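You operate a simulated robot arm through the tools that you are given. There is no shell and no other tool. Be economical: measure what you need, move in short steps, check, and stop when the job is done.

The job below is to be done with a simulated robot arm. You get a single attempt, and the scene is never put back.

Task
Press block 65 in the vacuum press at 0.6 bar.
Fine: lid shut, both latches on; leave the pump running, dial and valve as set.

The check looks at the end state, three seconds after you hand in, the way a careful person would. Anything else that was tipped, shoved, dropped, spilled or broken makes it a failure. A push-on lid holds only when it is set on centred and level and pressed home; a screw cap is set on level and turned clockwise until tight.

Robot
A 7-joint arm with a two-finger parallel gripper, fixed in place. Base frame: the origin is at the foot of the arm, x ahead of it, y to its left, z up. Lengths are in mm, angles in degrees, forces in N, time in s.
With the tool pointing down near the work surface it reaches from about 300 to 700 mm from the base axis. Its first joint turns from -66.0 to 66.0 degrees. Payload 1.57 kg.
The TCP is the grasp point between the finger pads, 30 mm short of the fingertips. In the tool frame z runs along the fingers and y along their closing line. The gripper opens to 110 mm. The fingers are 24 mm wide and 12 mm thick; the gripper's body (48 by 112 mm) begins 78 mm behind the TCP.
Orientation is that of the tool frame in the base frame, as a unit quaternion [x, y, z, w]. With the fingers straight down and closing along the base's y, the tool's x points along the base's -x, its y along +y and its z along -z.

Tools
- The arm moves only by the tool arm_command. Its argument "moves" is one flat list of numbers, 7 for each row, row after row: the turn, a rotation vector about the base's x, y, z in degrees, then the shift along the base's x, y, z in mm, then the finger opening in mm, from 0 to 110. In form: [rx, ry, rz, x, y, z, claw, rx, ry, rz, x, y, z, claw, ...]. A call has 1 to 8 rows; each row shifts and turns the commanded pose from where the row before left it. Each row takes 0.2 s and may step no farther than 50 mm and 8.6 degrees from the row before; otherwise, or with a gripper value out of range, the whole call is refused. A pose out of reach is approached as far as the arm can. The call stops where the force on the tool passes 70 N (or 10 N more than at its start, if that is more) or the arm is blocked; 0.2 s more then pass. Each finger travels about 108 mm/s and halts on what it meets, pressing with about 22 N; the grip force reading is that of the motor and also rises with nothing between the fingers. The clock runs only during rows and for 0.2 s after the last one: add rows that do not move to give the fingers time. It gives the time, the measured TCP pose, the force on the tool (base axes), the opening and the grip force at its end, in the units of the frame above (readings bear some noise), with the torque about the TCP (base axes, N m) and any sound that the robot's microphone picked up, and new pictures: "views" is both (left out), scene, wrist or none.
- Cameras (640 x 400 px; columns grow to the right, rows downward): "scene" is fixed at [162, -391.3, 1402.8]; the picture's right is [0.79, -0.61, 0.00], its down [-0.36, -0.47, -0.81] and it looks along [0.50, 0.64, -0.59] (base axes); focal length 233 px, centre (320, 200). "wrist" rides on the gripper at [70, 16, -141] in the tool frame; the picture's right is [-0.23, 0.97, 0.00], its down [-0.86, -0.20, -0.48] and it looks along [-0.47, -0.11, 0.88] (tool axes); focal length 222 px, centre (320, 200). There is no depth. A picture from a camera that has moved, and an enlarged one, comes with that camera's place and axes in the base frame and with its lens.
- zoom(camera, box): a new picture of the part [left, top, right, bottom] of that camera's present view, enlarged. It takes no simulated time.
- job_done(): hands the job in; it is judged then, once.

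Go step by step. Nothing tells you positions but the pictures and the camera data: compare them with the known pose of the tool, close in by small moves and look again before you grip or let go. The budget is 120 turns and 200 pictures, counting those below and the enlarged ones. Unless the task says otherwise, let go and move clear before handing in, and close with one line.

The tools are called after "Call:" as name(argument=value, ...) on one line, values as JSON. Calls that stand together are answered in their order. arm_command: Moves the arm, as the interface text tells. Its arguments: {"type":"object","properties":{"moves":{"type":"array","items":{"type":"number"}},"views":{"type":"string","enum":["both","scene","wrist","none"]}},"required":["moves"]} The other tools are called the same way: zoom (camera, box) takes an enlarged picture of a part of a camera's view; job_done () hands the job in.

At the start:

```text
t: 0.0
position: [269.3, 202.5, 1283.3]
tool_rot: [0.0, 1.0, 0.0, 0.0]
force: [0.6, 0.1, -0.1]
wrist_torque: [-0.02, 0.02, 0.02]
finger_gap: 110.1
finger_force: 0.1
```

scene: 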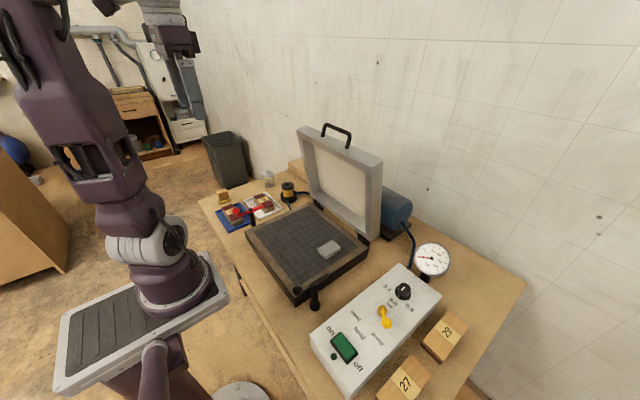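
wrist: 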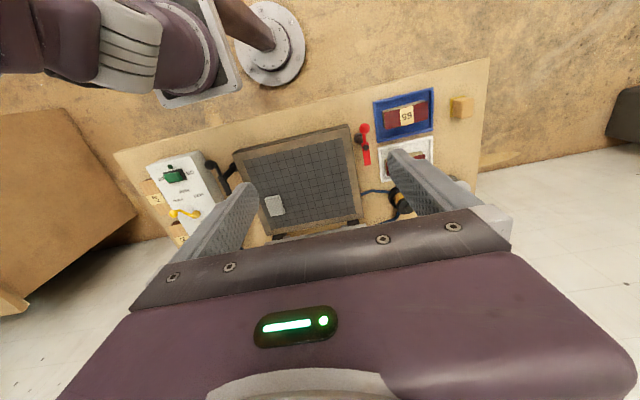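

The bench has an open vacuum press, a control box with dial/valve/switch, a gauge, and several numbered blocks. I'll look closely first.

Call:
zoom(camera="scene", box=[300, 230, 480, 400])

Call:
zoom(camera="scene", box=[195, 120, 395, 310])

Call:
zoom(camera="wrist", box=[320, 70, 500, 230])

Call:
zoom(camera="wrist", box=[120, 120, 380, 250])

```text
2.35 times, centred on (390, 315) of scene
camera zoom: at [162.0, -391.3, 1402.8], right [0.79, -0.61, 0.0], down [-0.36, -0.47, -0.81], along [0.5, 0.64, -0.59], focal length 548 px, centre (155, -71)
```

zoom: 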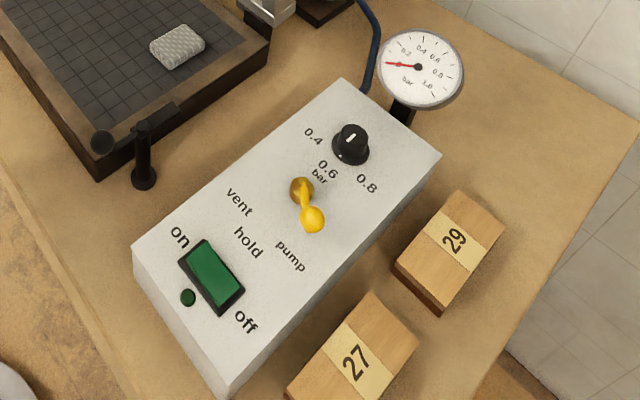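

```text
2.11 times, centred on (295, 215) of scene
camera zoom: at [162.0, -391.3, 1402.8], right [0.79, -0.61, 0.0], down [-0.36, -0.47, -0.81], along [0.5, 0.64, -0.59], focal length 490 px, centre (373, 168)
```

zoom: 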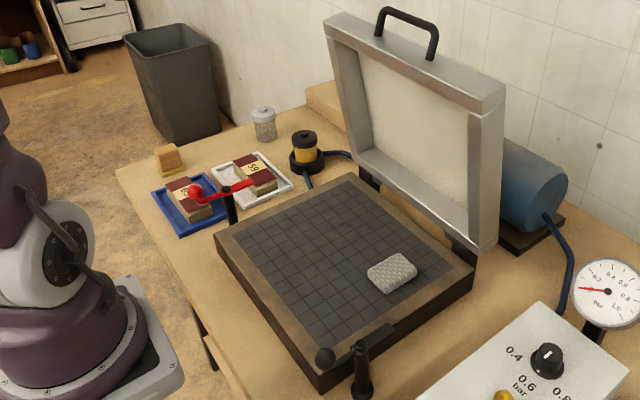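

```text
2.50 times, centred on (410, 150) of wrist
camera zoom: at [199.3, 217.8, 1423.4], right [0.23, 0.97, 0.0], down [0.86, -0.2, 0.48], along [0.47, -0.11, -0.88], focal length 555 px, centre (95, 325)
```

zoom: 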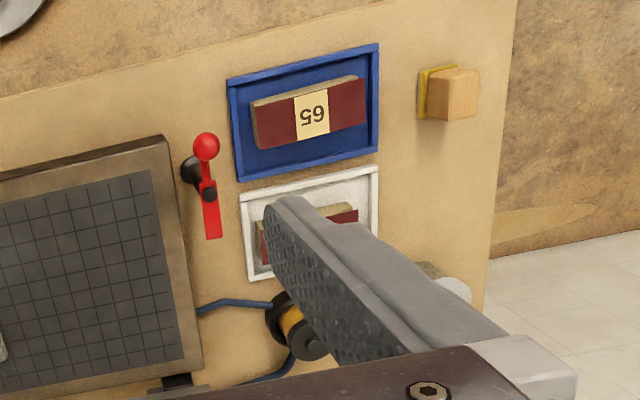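

```text
2.46 times, centred on (250, 185) of wrist
camera zoom: at [199.3, 217.8, 1423.4], right [0.23, 0.97, 0.0], down [0.86, -0.2, 0.48], along [0.47, -0.11, -0.88], focal length 547 px, centre (492, 237)
```

zoom: 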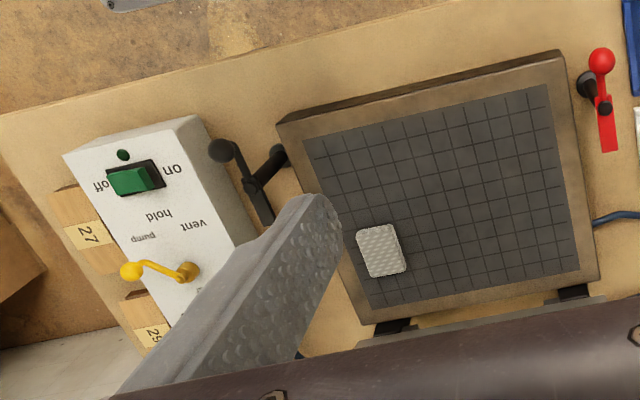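

The target block 65 seems to be in the blue tray at about (335, 416, 812), the press bed is centred near (443, 36) and the control box lies along x at y≈-245. I'll move for closer views of each.

Call:
arm_command(moves=[0, 0, 0, 0, -45, -45, 110, 0, 0, 0, 0, -45, -45, 110, 0, 0, 0, 0, -40, -45, 110, 0, 0, 0, 0, 0, 0, 110], views="wrist")

Call:
zoom(camera="wrist", box=[120, 60, 440, 260])

Call:
arm_command(moves=[0, 0, 0, 10, -49, 0, 110, 0, 0, 0, 10, -49, 0, 110, 0, 0, 0, 15, -49, 0, 110, 0, 0, 0, 15, -49, -10, 110, 0, 0, 0, 10, -49, -40, 110, 0, 0, 0, 10, -49, -10, 110, 0, 0, 0, 10, 0, -49, 110, 0, 0, 0, 0, 0, -30, 110], views="both")

Call:
zoom(camera="wrist", box=[160, 20, 480, 220])

```text
refused: row 1 steps farther than a row can; nothing moved
```

```text
2.00 times, centred on (280, 160) of wrist
camera zoom: at [199.3, 217.8, 1423.4], right [0.23, 0.97, 0.0], down [0.86, -0.2, 0.48], along [0.47, -0.11, -0.88], focal length 444 px, centre (400, 280)
```

zoom: 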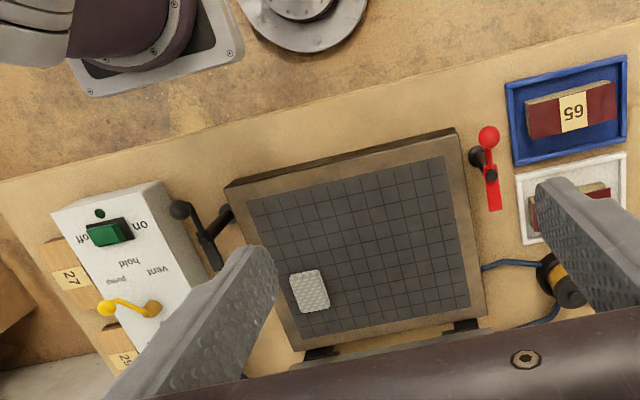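

```text
refused: row 3 steps farther than a row can; nothing moved
```

```text
2.00 times, centred on (320, 120) of wrist
camera zoom: at [199.3, 217.8, 1423.4], right [0.23, 0.97, 0.0], down [0.86, -0.2, 0.48], along [0.47, -0.11, -0.88], focal length 444 px, centre (320, 360)
```

zoom: 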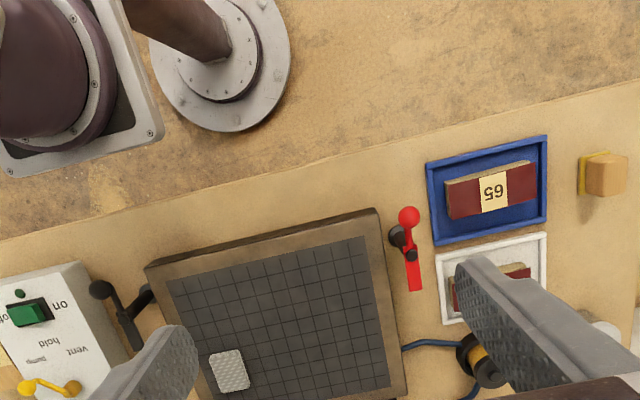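

Row steps are limited to 50 mm in total, so I'll use smaller components. The bed looks clear except for the white pad near its right rear part.

Call:
arm_command(moves=[0, 0, 0, 0, -33, -36, 110, 0, 0, 0, 0, -33, -36, 110, 0, 0, 0, 0, -33, -36, 110, 0, 0, 0, 0, -33, -36, 110, 0, 0, 0, 0, 0, 0, 110], views="wrist")

Call:
arm_command(moves=[0, 0, 0, 10, -47, 0, 110, 0, 0, 0, 10, -47, 0, 110, 0, 0, 0, 10, -47, 0, 110, 0, 0, 0, 10, -47, 0, 110, 0, 0, 0, 10, -47, -10, 110, 0, 0, 0, 10, -47, -10, 110, 0, 0, 0, 10, 0, -48, 110, 0, 0, 0, 10, 0, -48, 110], views="both")

Call:
zoom(camera="wrist", box=[160, 20, 480, 220])

```text
t: 1.2
position: [268.4, 70.5, 1139.7]
tool_rot: [0.0, 1.0, 0.0, 0.0]
force: [1.0, -0.1, 0.0]
wrist_torque: [-0.02, -0.02, 0.0]
finger_gap: 109.8
finger_force: 0.1
camera wrist: at [197.6, 86.7, 1280.3], right [0.23, 0.97, 0.0], down [0.86, -0.2, 0.48], along [0.47, -0.11, -0.88], focal length 222 px, centre (320, 200)
```

wrist: 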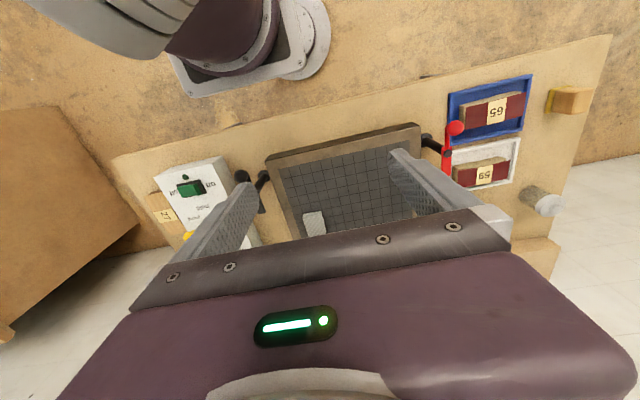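

```text
t: 3.0
position: [348.8, -213.7, 1022.6]
tool_rot: [0.0, 1.0, 0.0, 0.001]
force: [0.1, 0.1, -0.1]
wrist_torque: [0.01, 0.04, -0.01]
finger_gap: 110.2
finger_force: 0.1
camera wrist: at [278.9, -198.2, 1163.3], right [0.23, 0.97, 0.0], down [0.86, -0.2, 0.48], along [0.47, -0.11, -0.88], focal length 222 px, centre (320, 200)
```

scene: 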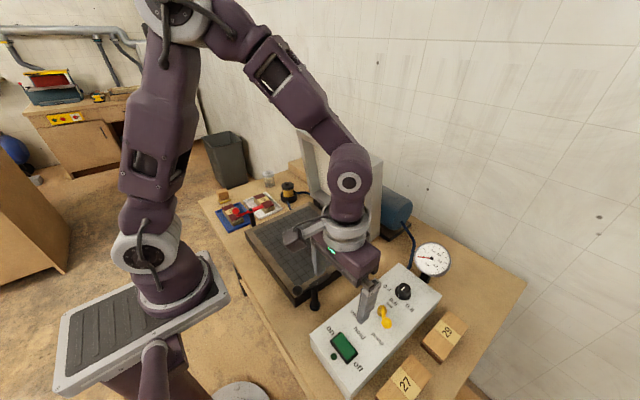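
wrist: 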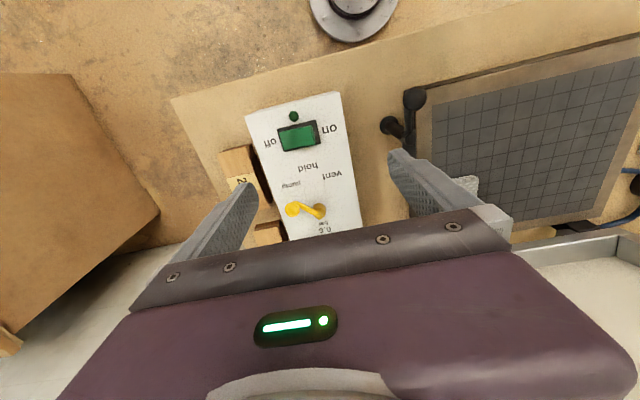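

```text
2.00 times, centred on (320, 120) of wrist
camera zoom: at [278.9, -198.2, 1163.3], right [0.23, 0.97, 0.0], down [0.86, -0.2, 0.48], along [0.47, -0.11, -0.88], focal length 444 px, centre (320, 360)
```

zoom: 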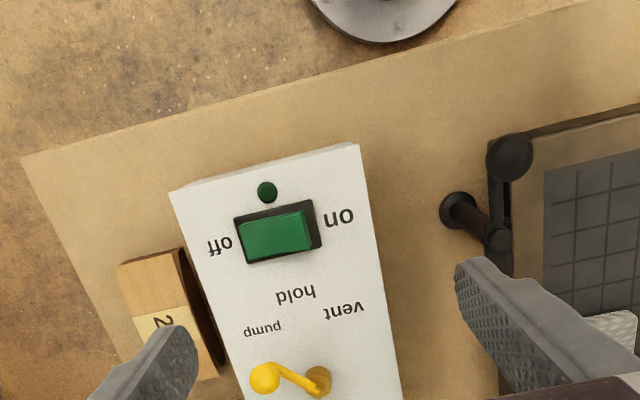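

The valve pivot is near (474,-245,836) with its handle pointing about -45° (towards pump), and the switch's on-end is at +y. I'll move ahead to view the dial and gauge.

Call:
arm_command(moves=[0, 0, 0, 45, -5, 0, 110, 0, 0, 0, 45, -5, 0, 110, 0, 0, 0, 20, 0, 0, 110, 0, 0, 0, 0, 0, 0, 110], views="wrist")

Call:
zoom(camera="wrist", box=[230, 70, 430, 220])

Call:
zoom(camera="scene", box=[370, 230, 460, 300])

```text
t: 4.0
position: [459.8, -222.0, 1021.5]
tool_rot: [-0.001, 1.0, -0.001, 0.0]
force: [0.5, 0.1, -0.7]
wrist_torque: [0.03, 0.03, -0.02]
finger_gap: 110.0
finger_force: 0.0
camera wrist: at [389.9, -206.2, 1162.8], right [0.23, 0.97, 0.0], down [0.86, -0.2, 0.48], along [0.47, -0.11, -0.88], focal length 222 px, centre (320, 200)
```

wrist: 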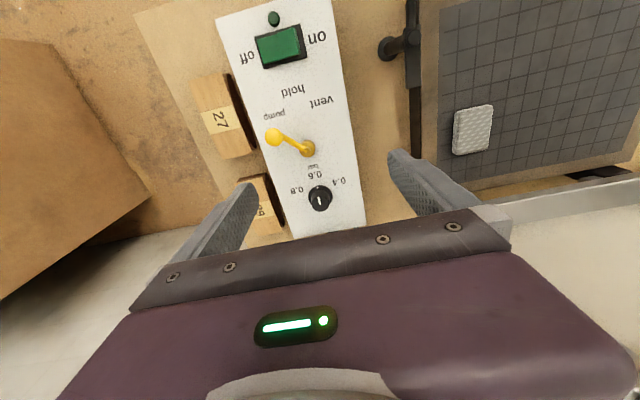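

```text
2.67 times, centred on (330, 145) of wrist
camera zoom: at [389.9, -206.2, 1162.8], right [0.23, 0.97, 0.0], down [0.86, -0.2, 0.48], along [0.47, -0.11, -0.88], focal length 592 px, centre (293, 347)
```

zoom: 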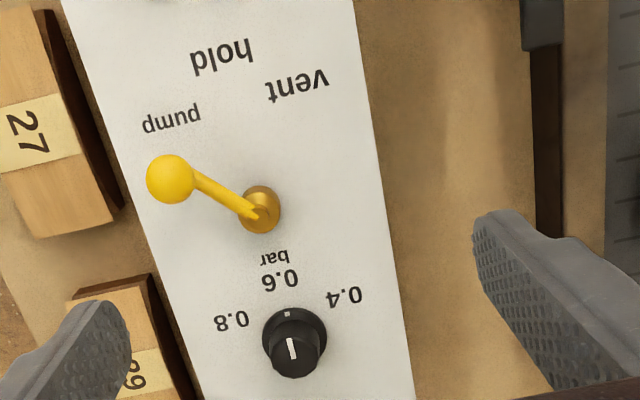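

```text
5.71 times, centred on (415, 265) of scene
camera zoom: at [162.0, -391.3, 1402.8], right [0.79, -0.61, 0.0], down [-0.36, -0.47, -0.81], along [0.5, 0.64, -0.59], focal length 1330 px, centre (-223, -171)
```

zoom: 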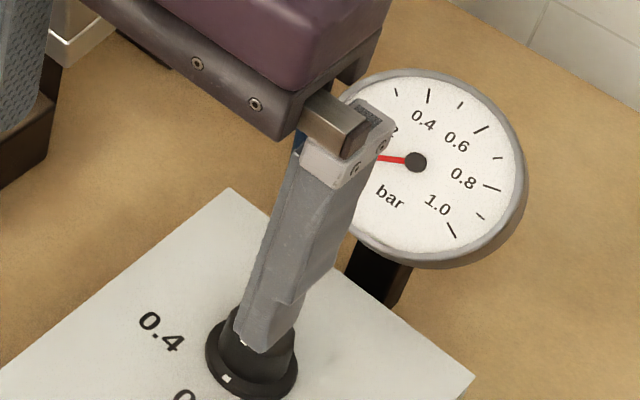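

The dial already points at 0.6 and the valve at pump as far as I can see; the gauge will confirm later. Now the trays, to read the block numbers properly.

Call:
arm_command(moves=[0, 0, 0, -45, 0, 10, 110, 0, 0, 0, -35, 30, 10, 110, 0, 0, 0, -25, 40, 0, 110, 0, 0, 0, -15, 46, 0, 110, 0, 0, 0, -10, 48, 0, 110, 0, 0, 0, -10, 48, 0, 110, 0, 0, 0, -10, 48, 0, 110, 0, 0, 0, -10, 48, 0, 110], views="wrist")

Call:
arm_command(moves=[0, 0, 0, -10, 48, 0, 110, 0, 0, 0, -10, 48, 0, 110, 0, 0, 0, 0, 49, 0, 110, 0, 0, 0, 0, 49, 0, 110, 0, 0, 0, 0, 49, 0, 110, 0, 0, 0, 0, 49, 0, 110, 0, 0, 0, 0, 45, -10, 110, 0, 0, 0, 0, 0, 0, 110], views="both")

Call:
zoom(camera="wrist", box=[220, 60, 420, 210])

```text
t: 5.8
position: [298.5, 85.9, 1038.9]
tool_rot: [0.0, 1.0, 0.0, 0.0]
force: [-0.3, -0.2, -0.2]
wrist_torque: [0.0, 0.01, 0.06]
finger_gap: 110.0
finger_force: 0.1
camera wrist: at [228.3, 101.3, 1180.1], right [0.23, 0.97, 0.0], down [0.86, -0.2, 0.48], along [0.47, -0.11, -0.88], focal length 222 px, centre (320, 200)
```

wrist: 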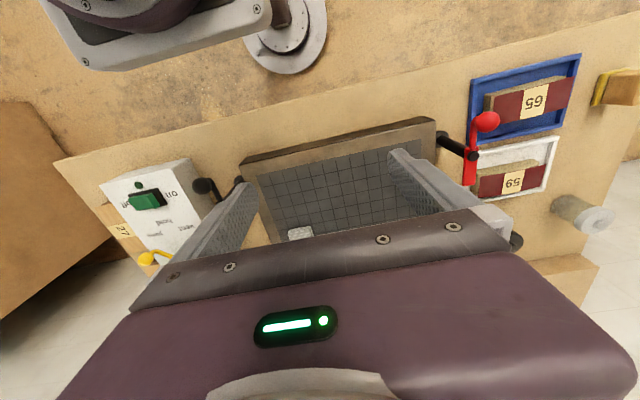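

```text
t: 7.6
position: [279.9, 422.1, 1030.6]
tool_rot: [-0.001, 1.0, 0.0, 0.0]
force: [0.0, 0.6, 0.0]
wrist_torque: [-0.01, 0.01, 0.02]
finger_gap: 109.8
finger_force: 0.0
camera wrist: at [209.5, 436.8, 1171.7], right [0.23, 0.97, 0.0], down [0.86, -0.2, 0.48], along [0.47, -0.11, -0.88], focal length 222 px, centre (320, 200)
```

scene: 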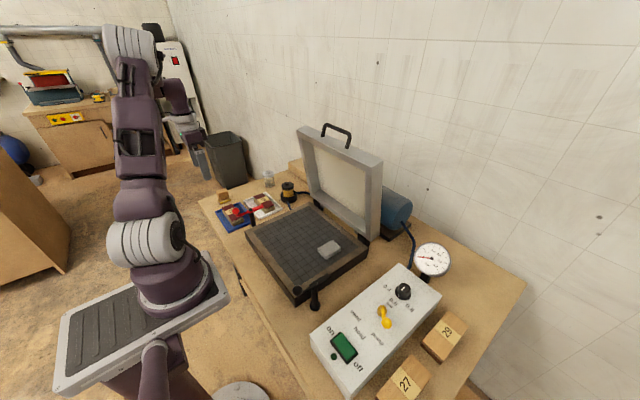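
wrist: 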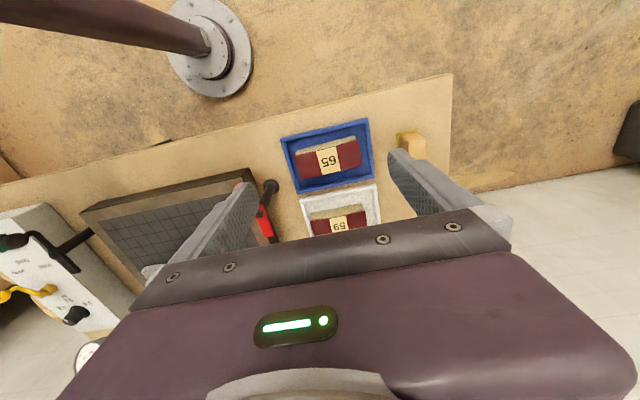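

```text
2.67 times, centred on (320, 135) of wrist
camera zoom: at [209.5, 436.8, 1171.7], right [0.23, 0.97, 0.0], down [0.86, -0.2, 0.48], along [0.47, -0.11, -0.88], focal length 592 px, centre (320, 373)
```

zoom: 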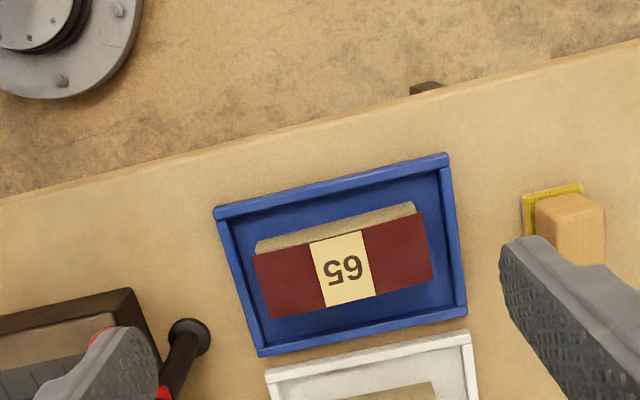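

Two blocks, look-alike numbers when inverted; I'll zoom the labels.

Call:
zoom(camera="wrist", box=[290, 135, 370, 185])

Call:
zoom(camera="wrist", box=[300, 185, 380, 235])

Call:
zoom(camera="scene", box=[205, 175, 305, 240])

```text
8.00 times, centred on (330, 160) of wrist
camera zoom: at [209.5, 436.8, 1171.7], right [0.23, 0.97, 0.0], down [0.86, -0.2, 0.48], along [0.47, -0.11, -0.88], focal length 1777 px, centre (240, 520)
```

zoom: 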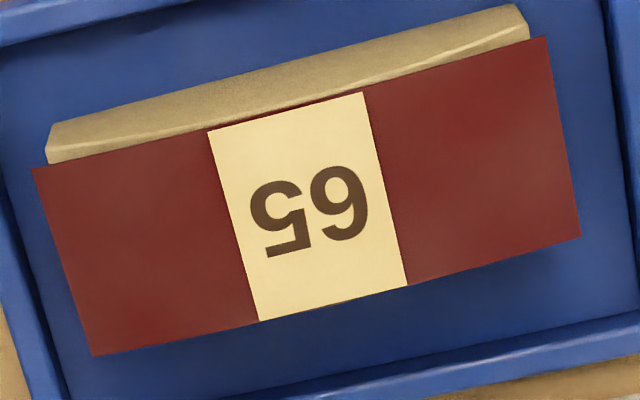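

```text
8.00 times, centred on (340, 210) of wrist
camera zoom: at [209.5, 436.8, 1171.7], right [0.23, 0.97, 0.0], down [0.86, -0.2, 0.48], along [0.47, -0.11, -0.88], focal length 1777 px, centre (160, 120)
```

zoom: 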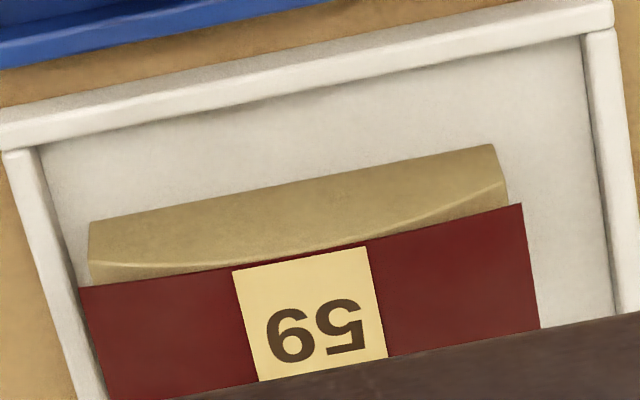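

```text
6.15 times, centred on (255, 208) of scene
camera zoom: at [162.0, -391.3, 1402.8], right [0.79, -0.61, 0.0], down [-0.36, -0.47, -0.81], along [0.5, 0.64, -0.59], focal length 1432 px, centre (720, 154)
```

zoom: 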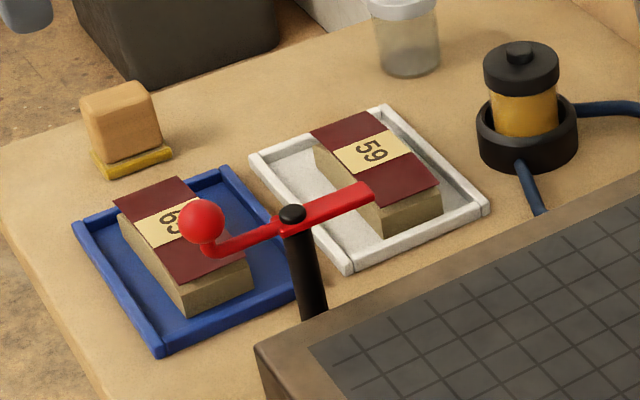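

Block 65 is confirmed in the blue tray, axis-aligned, about x 309–352, y 370–477. I'll turn the tool 90° so the fingers close along x and come over it.

Call:
arm_command(moves=[0, 0, 8.5, 10, 0, -8, 110, 0, 0, 8.5, 10, 0, -8, 110, 0, 0, 8.5, 10, 0, -8, 110, 0, 0, 8.5, 10, 0, -8, 110, 0, 0, 8.5, 11, 1, -8, 110, 0, 0, 8.5, 0, 0, -10, 110, 0, 0, 8.5, 0, 0, -10, 110, 0, 0, 8.5, 0, 0, -10, 110], views="none")

Call:
arm_command(moves=[0, 0, 8.5, 0, 0, -10, 110, 0, 0, 8.5, 0, 0, -10, 110, 0, 0, 5, 0, 0, -10, 90, 0, 0, 0, 0, 0, 0, 70, 0, 0, 0, 0, 0, 0, 70], views="both")

Call:
zoom(camera="wrist", box=[200, 100, 440, 250])

```text
t: 9.4
position: [330.8, 424.6, 962.1]
tool_rot: [-0.56, 0.828, 0.001, 0.0]
force: [0.4, 1.0, 0.2]
wrist_torque: [0.0, -0.01, 0.02]
finger_gap: 110.0
finger_force: 0.1
```

```text
t: 10.6
position: [329.8, 424.3, 932.7]
tool_rot: [0.708, -0.706, 0.0, 0.0]
force: [-0.3, -0.1, 0.0]
wrist_torque: [0.01, 0.03, 0.04]
finger_gap: 69.9
finger_force: 0.1
camera wrist: at [313.7, 354.0, 1073.4], right [-0.97, 0.23, 0.0], down [0.2, 0.86, 0.48], along [0.11, 0.47, -0.88], focal length 222 px, centre (320, 200)
```

scene: 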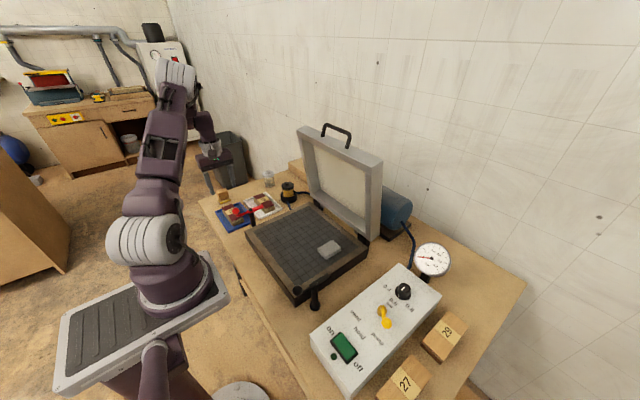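
wrist: 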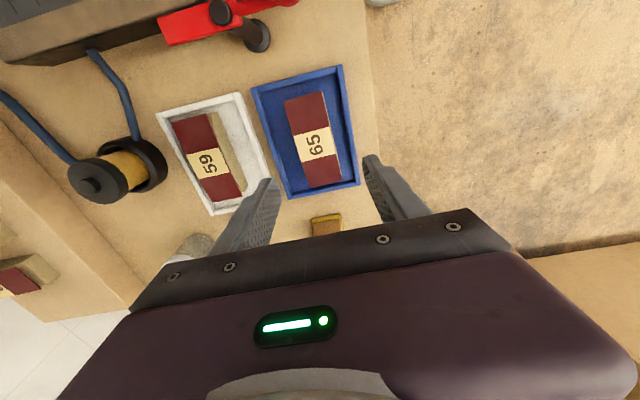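

```text
2.67 times, centred on (320, 175) of wrist
camera zoom: at [313.7, 354.0, 1073.4], right [-0.97, 0.23, 0.0], down [0.2, 0.86, 0.48], along [0.11, 0.47, -0.88], focal length 592 px, centre (320, 267)
```

zoom: 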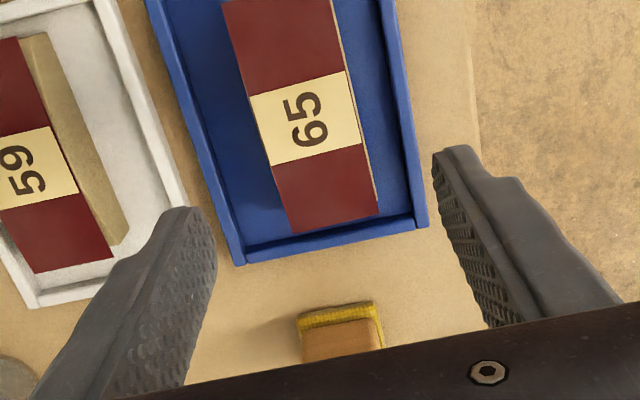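

The block's top is near z 797, centred near (334.5, 423), with the tray walls lower. I'll come down to z≈850 and recheck.

Call:
arm_command(moves=[0, 0, 0, 4, -1, -45, 70, 0, 0, 0, 0, 0, -38, 70, 0, 0, 0, 0, 0, 0, 70], views="both")

Call:
zoom(camera="wrist", box=[200, 60, 440, 220])

Call:
zoom(camera="scene", box=[195, 170, 295, 240])

```text
t: 11.4
position: [332.3, 424.6, 848.7]
tool_rot: [-0.707, 0.707, 0.0, 0.0]
force: [-0.1, -0.2, 0.0]
wrist_torque: [0.02, -0.01, 0.03]
finger_gap: 69.9
finger_force: 0.0
camera wrist: at [316.1, 352.5, 990.4], right [-0.97, 0.23, 0.0], down [0.2, 0.86, 0.48], along [0.11, 0.47, -0.88], focal length 222 px, centre (320, 200)
```

scene: 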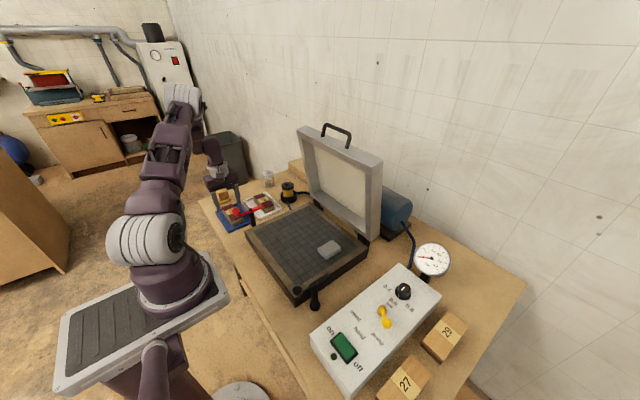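
wrist: 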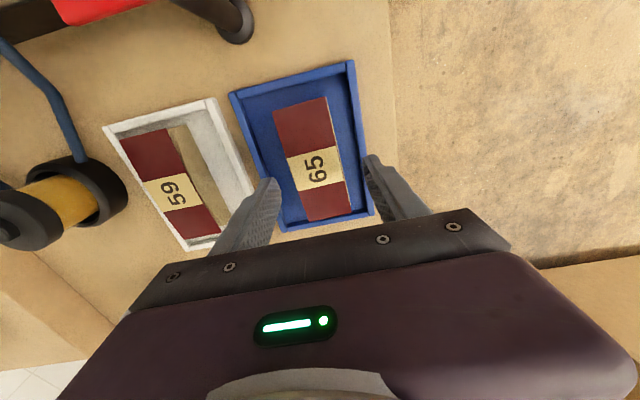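

```text
2.50 times, centred on (320, 140) of wrist
camera zoom: at [316.1, 352.5, 990.4], right [-0.97, 0.23, 0.0], down [0.2, 0.86, 0.48], along [0.11, 0.47, -0.88], focal length 555 px, centre (320, 350)
```

zoom: 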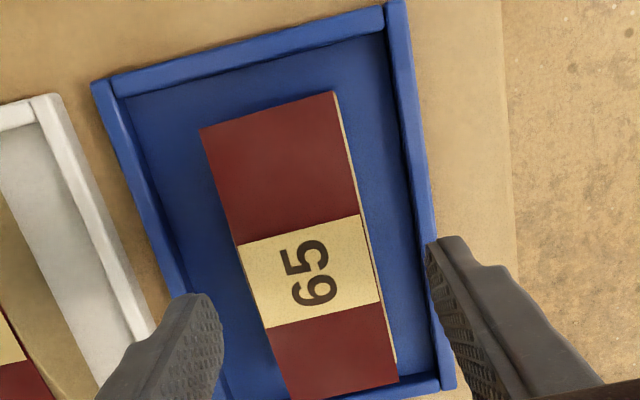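

```text
5.71 times, centred on (245, 205) of scene
camera zoom: at [162.0, -391.3, 1402.8], right [0.79, -0.61, 0.0], down [-0.36, -0.47, -0.81], along [0.5, 0.64, -0.59], focal length 1330 px, centre (749, 171)
```

zoom: 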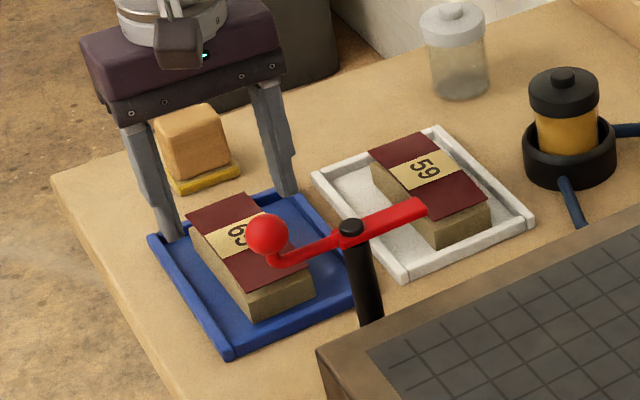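

Refined: block spans x 314–359, y 366–479. I'll centre at x≈337, narrow to 60 mm and descend gently to about TCP z 812.

Call:
arm_command(moves=[0, 0, 0, 3, -1, 0, 60, 0, 0, 0, 0, 0, -15, 60, 0, 0, 0, 0, 0, -10, 60, 0, 0, 0, 0, 0, -5, 60, 0, 0, 0, 0, 0, -5, 60, 0, 0, 0, 0, 0, 0, 60], views="wrist")

Call:
zoom(camera="scene", box=[195, 170, 295, 240])

Call:
zoom(camera="wrist", box=[220, 80, 420, 230])

```text
t: 12.8
position: [336.7, 421.9, 813.5]
tool_rot: [0.707, -0.707, 0.0, 0.0]
force: [-0.5, 0.3, 0.0]
wrist_torque: [0.01, 0.02, -0.04]
finger_gap: 59.9
finger_force: 0.0
camera wrist: at [320.2, 351.7, 954.9], right [-0.97, 0.23, 0.0], down [0.2, 0.86, 0.48], along [0.11, 0.47, -0.88], focal length 222 px, centre (320, 200)
```

wrist: 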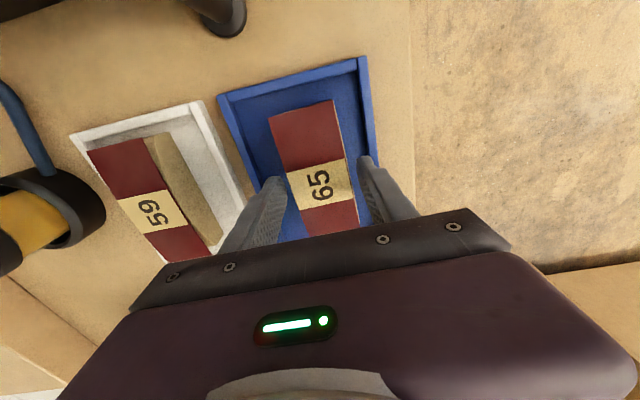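

```text
5.71 times, centred on (245, 205) of scene
camera zoom: at [162.0, -391.3, 1402.8], right [0.79, -0.61, 0.0], down [-0.36, -0.47, -0.81], along [0.5, 0.64, -0.59], focal length 1330 px, centre (749, 171)
```

zoom: 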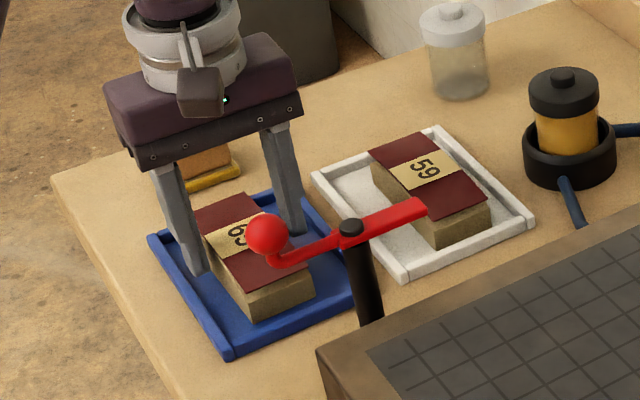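

```text
2.67 times, centred on (320, 155) of wrist
camera zoom: at [320.2, 351.7, 954.9], right [-0.97, 0.23, 0.0], down [0.2, 0.86, 0.48], along [0.11, 0.47, -0.88], focal length 592 px, centre (320, 320)
```

zoom: 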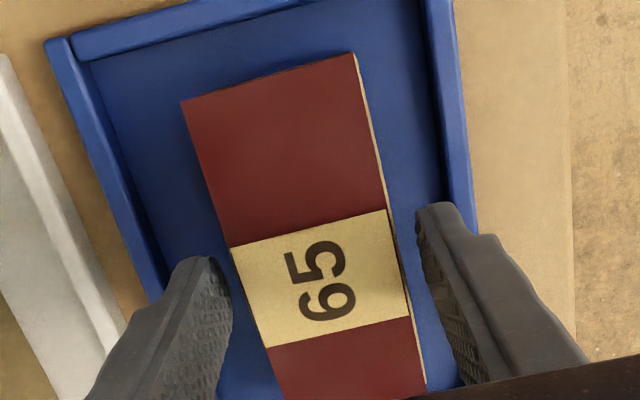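

Both fingers straddle the block inside the tray. Going 5 mm lower, then closing.

Call:
arm_command(moves=[0, 0, 0, 0, 0, -5, 60, 0, 0, 0, 0, 0, 0, 52, 0, 0, 0, 0, 0, 0, 46, 0, 0, 0, 0, 0, 0, 38, 0, 0, 0, 0, 0, 0, 38], views="wrist")

Call:
zoom(camera="scene", box=[195, 170, 295, 240])

```text
t: 14.0
position: [337.1, 422.1, 809.7]
tool_rot: [0.707, -0.707, 0.0, 0.0]
force: [-0.1, -0.2, 1.4]
wrist_torque: [0.0, -0.07, 0.07]
finger_gap: 47.7
finger_force: 22.1
camera wrist: at [320.3, 351.9, 950.1], right [-0.97, 0.23, 0.0], down [0.2, 0.86, 0.48], along [0.11, 0.47, -0.88], focal length 222 px, centre (320, 200)
```

wrist: 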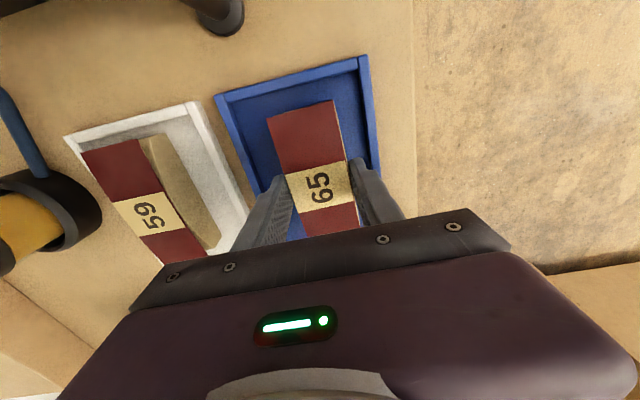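

```text
5.71 times, centred on (245, 205) of scene
camera zoom: at [162.0, -391.3, 1402.8], right [0.79, -0.61, 0.0], down [-0.36, -0.47, -0.81], along [0.5, 0.64, -0.59], focal length 1330 px, centre (749, 171)
```

zoom: 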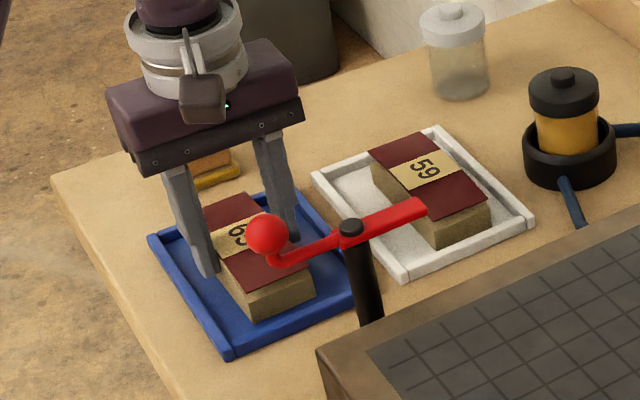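

Gripped at 47.7 mm. Lifting straight up.

Call:
arm_command(moves=[0, 0, 0, 0, 0, 10, 38, 0, 0, 0, 0, 0, 20, 38, 0, 0, 0, 0, 0, 30, 38, 0, 0, 0, 0, 0, 40, 38, 0, 0, 0, 0, 0, 40, 38, 0, 0, 0, 0, 0, 40, 38, 0, 0, 0, 0, 0, 20, 38, 0, 0, 0, 0, 0, 0, 38], views="both")

Call:
zoom(camera="scene", box=[175, 110, 295, 240])

```text
t: 15.8
position: [336.6, 423.3, 1012.3]
tool_rot: [0.708, -0.706, 0.0, 0.0]
force: [0.2, 0.3, -0.9]
wrist_torque: [-0.03, -0.02, -0.03]
finger_gap: 47.6
finger_force: 21.9
camera wrist: at [320.7, 352.2, 1152.5], right [-0.97, 0.23, 0.0], down [0.2, 0.86, 0.48], along [0.11, 0.47, -0.88], focal length 222 px, centre (320, 200)
```

scene: 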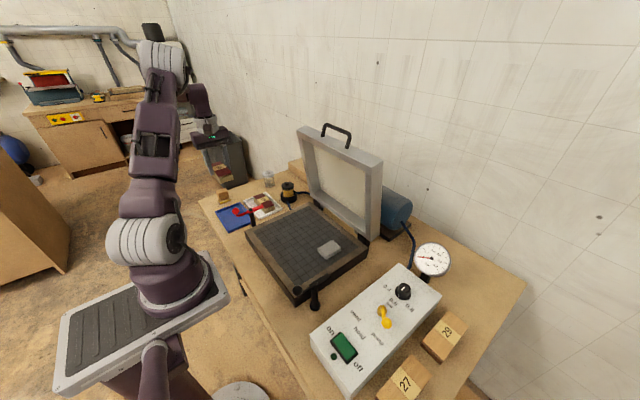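
wrist: 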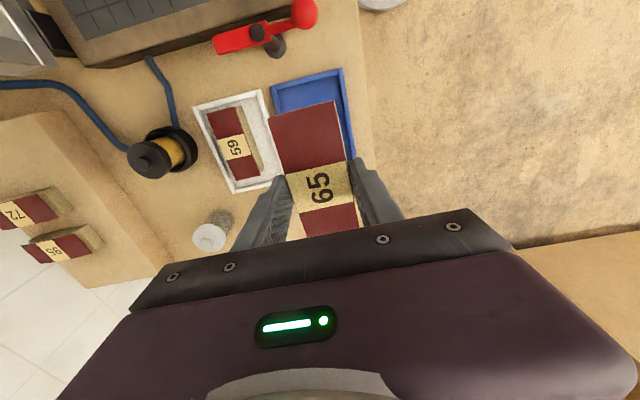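

```text
3.08 times, centred on (235, 175) of scene
camera zoom: at [162.0, -391.3, 1402.8], right [0.79, -0.61, 0.0], down [-0.36, -0.47, -0.81], along [0.5, 0.64, -0.59], focal length 716 px, centre (582, 277)
```

zoom: 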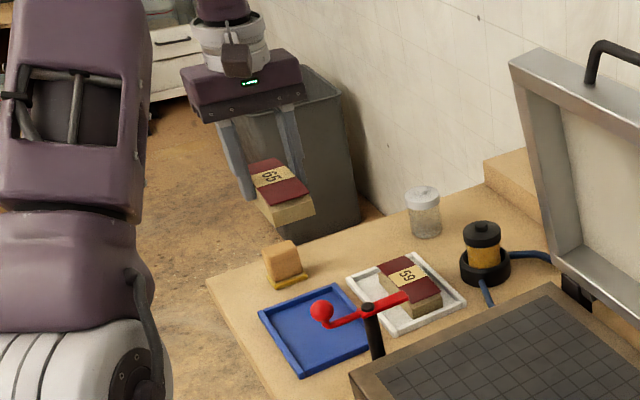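

The block is held. A shelf behind shows two more finished-looking blocks, so I'll check their labels before going on.

Call:
zoom(camera="wrist", box=[0, 170, 120, 280])

Call:
zoom(camera="wrist", box=[200, 90, 360, 240])

```text
3.64 times, centred on (60, 225) of wrist
camera zoom: at [320.7, 352.2, 1152.5], right [-0.97, 0.23, 0.0], down [0.2, 0.86, 0.48], along [0.11, 0.47, -0.88], focal length 808 px, centre (1266, 109)
```

zoom: 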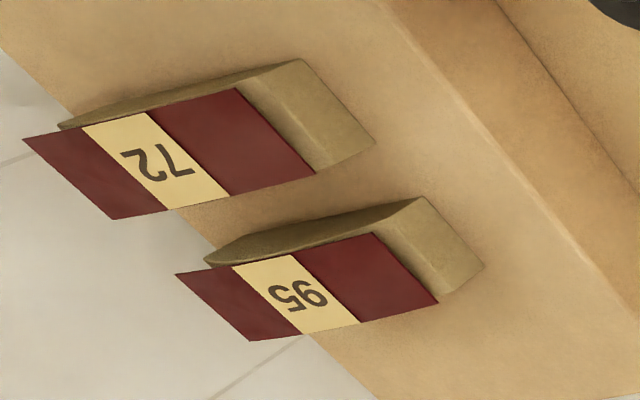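

```text
2.67 times, centred on (280, 165) of wrist
camera zoom: at [320.7, 352.2, 1152.5], right [-0.97, 0.23, 0.0], down [0.2, 0.86, 0.48], along [0.11, 0.47, -0.88], focal length 592 px, centre (427, 293)
```

zoom: 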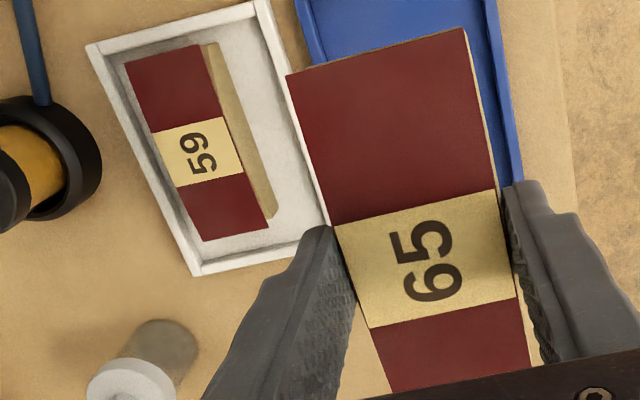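

The held block is truly 65. Moving it at height over the bed centre.

Call:
arm_command(moves=[0, 0, 0, 15, -45, 0, 38, 0, 0, 0, 15, -45, 0, 38, 0, 0, 0, 15, -45, 0, 38, 0, 0, 0, 15, -45, 0, 38, 0, 0, 0, 15, -45, 0, 38, 0, 0, 0, 15, -45, 0, 38, 0, 0, 0, 13, -45, 0, 38, 0, 0, 0, 0, 0, 0, 38], views="both")

Call:
zoom(camera="scene", box=[220, 110, 420, 310])

```text
t: 17.6
position: [439.9, 106.5, 1010.4]
tool_rot: [0.708, -0.706, -0.001, 0.0]
force: [0.5, 0.0, -1.3]
wrist_torque: [-0.03, -0.01, -0.03]
finger_gap: 47.5
finger_force: 21.9
camera wrist: at [424.8, 36.4, 1150.9], right [-0.97, 0.23, 0.0], down [0.2, 0.86, 0.48], along [0.11, 0.47, -0.88], focal length 222 px, centre (320, 200)
```

scene: 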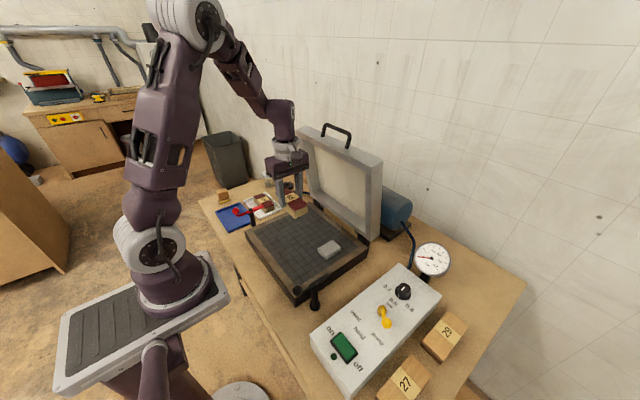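
wrist: 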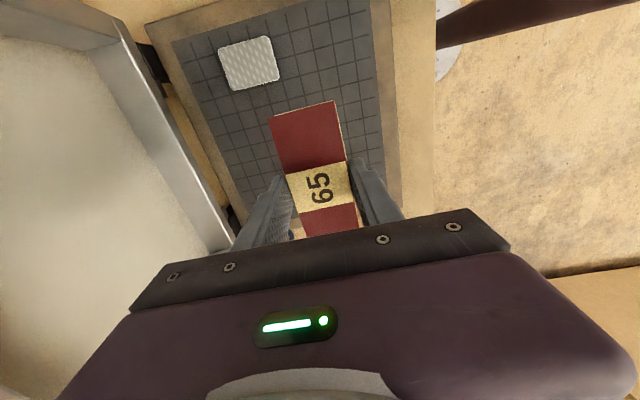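

```text
2.00 times, centred on (320, 210) of scene
camera zoom: at [162.0, -391.3, 1402.8], right [0.79, -0.61, 0.0], down [-0.36, -0.47, -0.81], along [0.5, 0.64, -0.59], focal length 465 px, centre (320, 180)
```

zoom: 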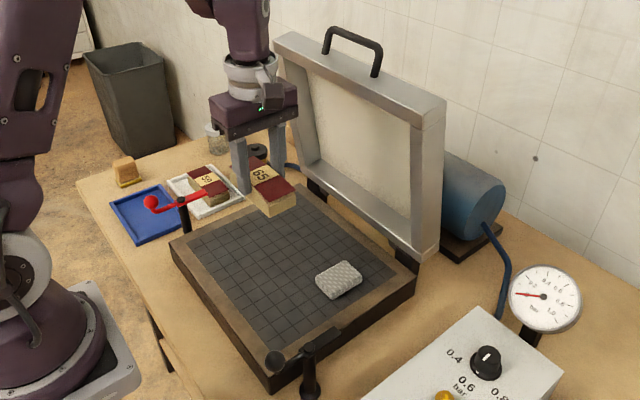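

Shifting 20 mm in x to the bed centre and lowering to z≈895, keeping clear of the pad.

Call:
arm_command(moves=[0, 0, 0, 20, 0, -25, 38, 0, 0, 0, 0, 0, -45, 38, 0, 0, 0, 0, 0, -45, 38, 0, 0, 0, 0, 0, 0, 38], views="both")

Call:
zoom(camera="scene", box=[240, 160, 360, 280])

```text
t: 18.6
position: [461.7, 105.6, 893.9]
tool_rot: [-0.707, 0.707, 0.0, 0.0]
force: [-0.5, 0.3, -1.9]
wrist_torque: [-0.03, -0.01, 0.0]
finger_gap: 47.5
finger_force: 22.0
camera wrist: at [445.6, 35.3, 1034.0], right [-0.97, 0.23, 0.0], down [0.2, 0.86, 0.48], along [0.11, 0.47, -0.88], focal length 222 px, centre (320, 200)
```

scene: 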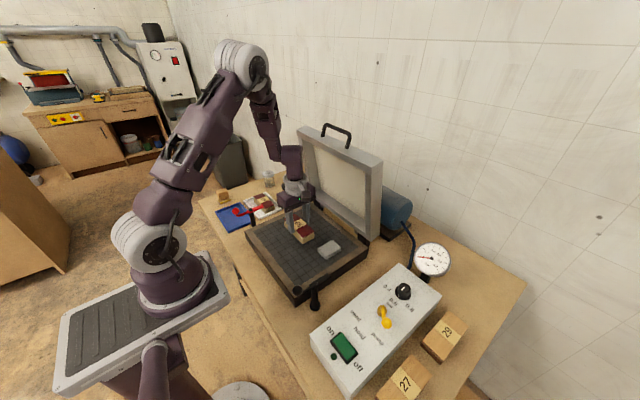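
wrist: 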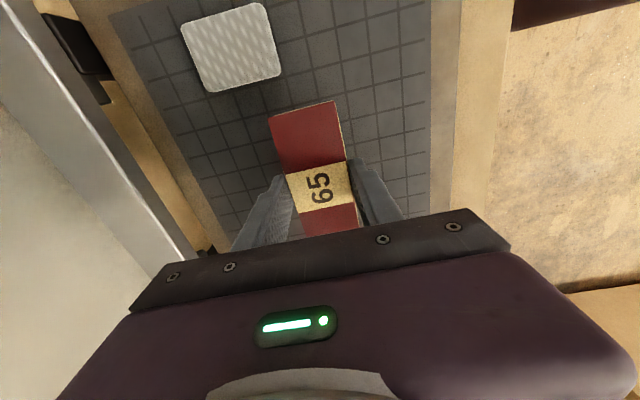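

```text
3.33 times, centred on (300, 220) of scene
camera zoom: at [162.0, -391.3, 1402.8], right [0.79, -0.61, 0.0], down [-0.36, -0.47, -0.81], along [0.5, 0.64, -0.59], focal length 776 px, centre (387, 133)
```

zoom: 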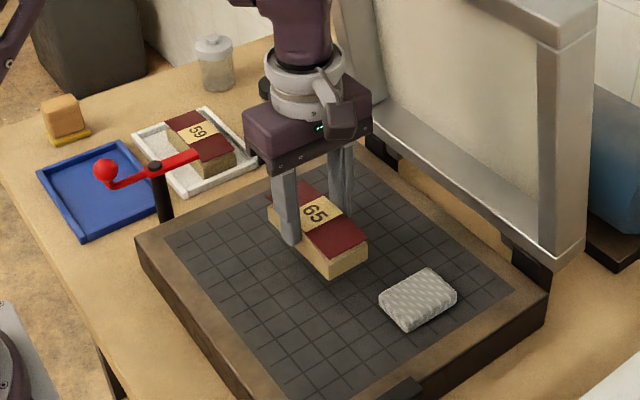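

The block hangs over the clear bed centre. Lowering in small steps, watching force.

Call:
arm_command(moves=[0, 0, 0, 0, 0, -10, 38, 0, 0, 0, 0, 0, -8, 38, 0, 0, 0, 0, 0, 0, 38], views="none")

Call:
zoom(camera="scene", box=[260, 190, 360, 270])

Call:
arm_command(moves=[0, 0, 0, 0, 0, -4, 38, 0, 0, 0, 0, 0, 0, 38], views="none")

Call:
zoom(camera="scene", box=[260, 190, 360, 270])

```text
t: 19.4
position: [460.9, 105.7, 876.3]
tool_rot: [0.708, -0.706, 0.0, 0.0]
force: [-0.2, 0.6, -2.0]
wrist_torque: [0.01, -0.01, -0.01]
finger_gap: 47.3
finger_force: 21.8
```

```text
5.00 times, centred on (310, 230) of scene
camera zoom: at [162.0, -391.3, 1402.8], right [0.79, -0.61, 0.0], down [-0.36, -0.47, -0.81], along [0.5, 0.64, -0.59], focal length 1164 px, centre (370, 50)
```

zoom: 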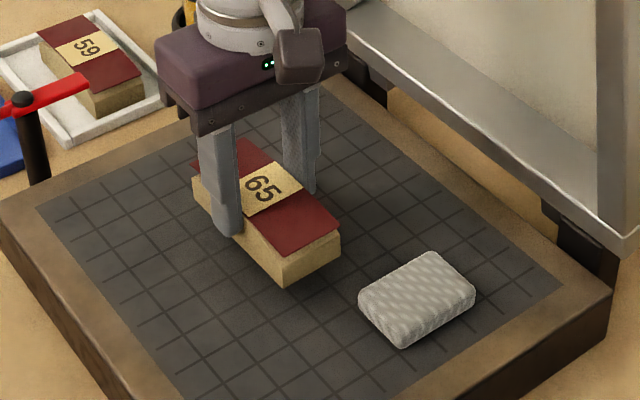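

```text
t: 20.0
position: [461.0, 108.0, 872.0]
tool_rot: [-0.707, 0.707, 0.0, 0.0]
force: [0.9, -0.5, -1.0]
wrist_torque: [0.01, -0.01, -0.02]
finger_gap: 47.3
finger_force: 21.9
```

```text
5.00 times, centred on (310, 230) of scene
camera zoom: at [162.0, -391.3, 1402.8], right [0.79, -0.61, 0.0], down [-0.36, -0.47, -0.81], along [0.5, 0.64, -0.59], focal length 1164 px, centre (370, 50)
```

zoom: 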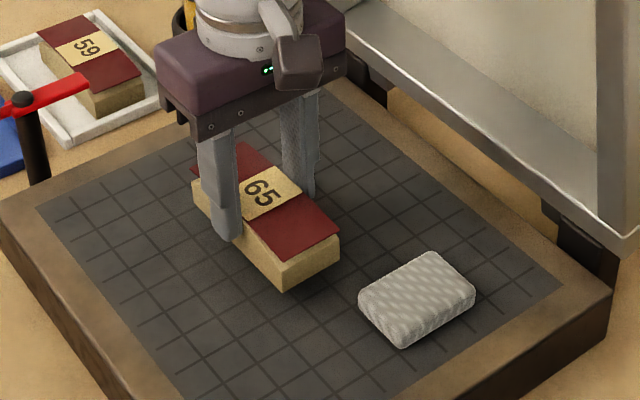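

Call:
arm_command(moves=[0, 0, 0, 0, 0, -4, 38, 0, 0, 0, 0, 0, 0, 38], views="none")

Call:
arm_command(moves=[0, 0, 0, 0, 0, -4, 38, 0, 0, 0, 0, 0, 0, 38], views="none")

Call:
zoom(camera="scene", box=[260, 190, 360, 270])

```text
t: 20.6
position: [460.4, 106.1, 867.2]
tool_rot: [-0.707, 0.707, 0.0, 0.001]
force: [-0.3, 0.4, -2.3]
wrist_torque: [0.0, 0.01, -0.01]
finger_gap: 47.5
finger_force: 21.9
```

```text
t: 21.2
position: [460.1, 107.5, 864.5]
tool_rot: [0.707, -0.707, 0.0, 0.0]
force: [-0.7, -0.3, -0.4]
wrist_torque: [-0.01, 0.01, 0.01]
finger_gap: 47.3
finger_force: 22.2
```

```text
5.00 times, centred on (310, 230) of scene
camera zoom: at [162.0, -391.3, 1402.8], right [0.79, -0.61, 0.0], down [-0.36, -0.47, -0.81], along [0.5, 0.64, -0.59], focal length 1164 px, centre (370, 50)
```

zoom: 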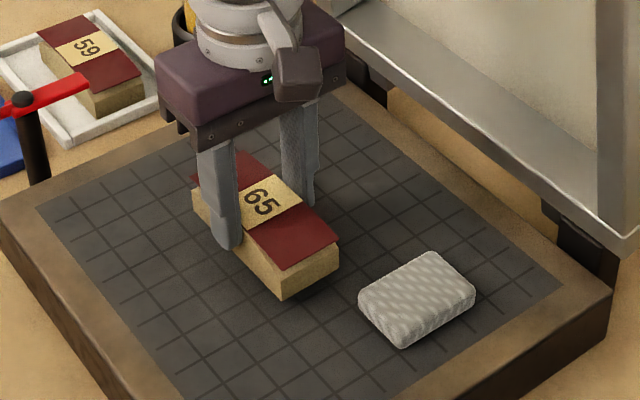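

Call:
arm_command(moves=[0, 0, 0, 0, 0, -4, 38, 0, 0, 0, 0, 0, 0, 38], views="none")

Call:
arm_command(moves=[0, 0, 0, 0, 0, -3, 38, 0, 0, 0, 0, 0, 0, 38], views="none")

Call:
arm_command(moves=[0, 0, 0, 0, 0, -3, 38, 0, 0, 0, 0, 0, 0, 38], views="none")

Call:
zoom(camera="scene", box=[260, 190, 360, 270])

```text
t: 21.8
position: [459.6, 107.7, 859.9]
tool_rot: [0.707, -0.707, 0.0, 0.0]
force: [-1.0, 0.2, -1.0]
wrist_torque: [0.01, -0.02, -0.02]
finger_gap: 47.5
finger_force: 22.0
```

```text
t: 22.4
position: [459.1, 106.9, 857.3]
tool_rot: [-0.707, 0.707, 0.001, 0.0]
force: [-0.6, 0.3, -1.2]
wrist_torque: [0.03, 0.0, -0.03]
finger_gap: 47.5
finger_force: 22.2
```

```text
t: 23.0
position: [458.9, 107.5, 854.7]
tool_rot: [0.708, -0.707, 0.0, 0.0]
force: [-3.4, -0.7, 20.6]
wrist_torque: [-0.12, 0.22, 0.1]
finger_gap: 47.7
finger_force: 21.8
```

```text
5.00 times, centred on (310, 230) of scene
camera zoom: at [161.7, -391.4, 1402.8], right [0.79, -0.61, 0.0], down [-0.36, -0.47, -0.81], along [0.5, 0.64, -0.59], focal length 1164 px, centre (370, 50)
```

zoom: 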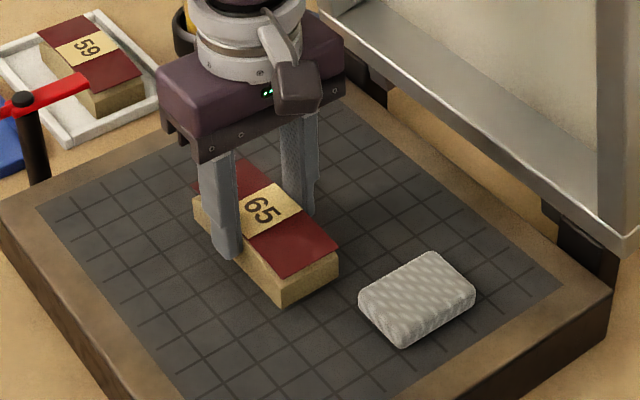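

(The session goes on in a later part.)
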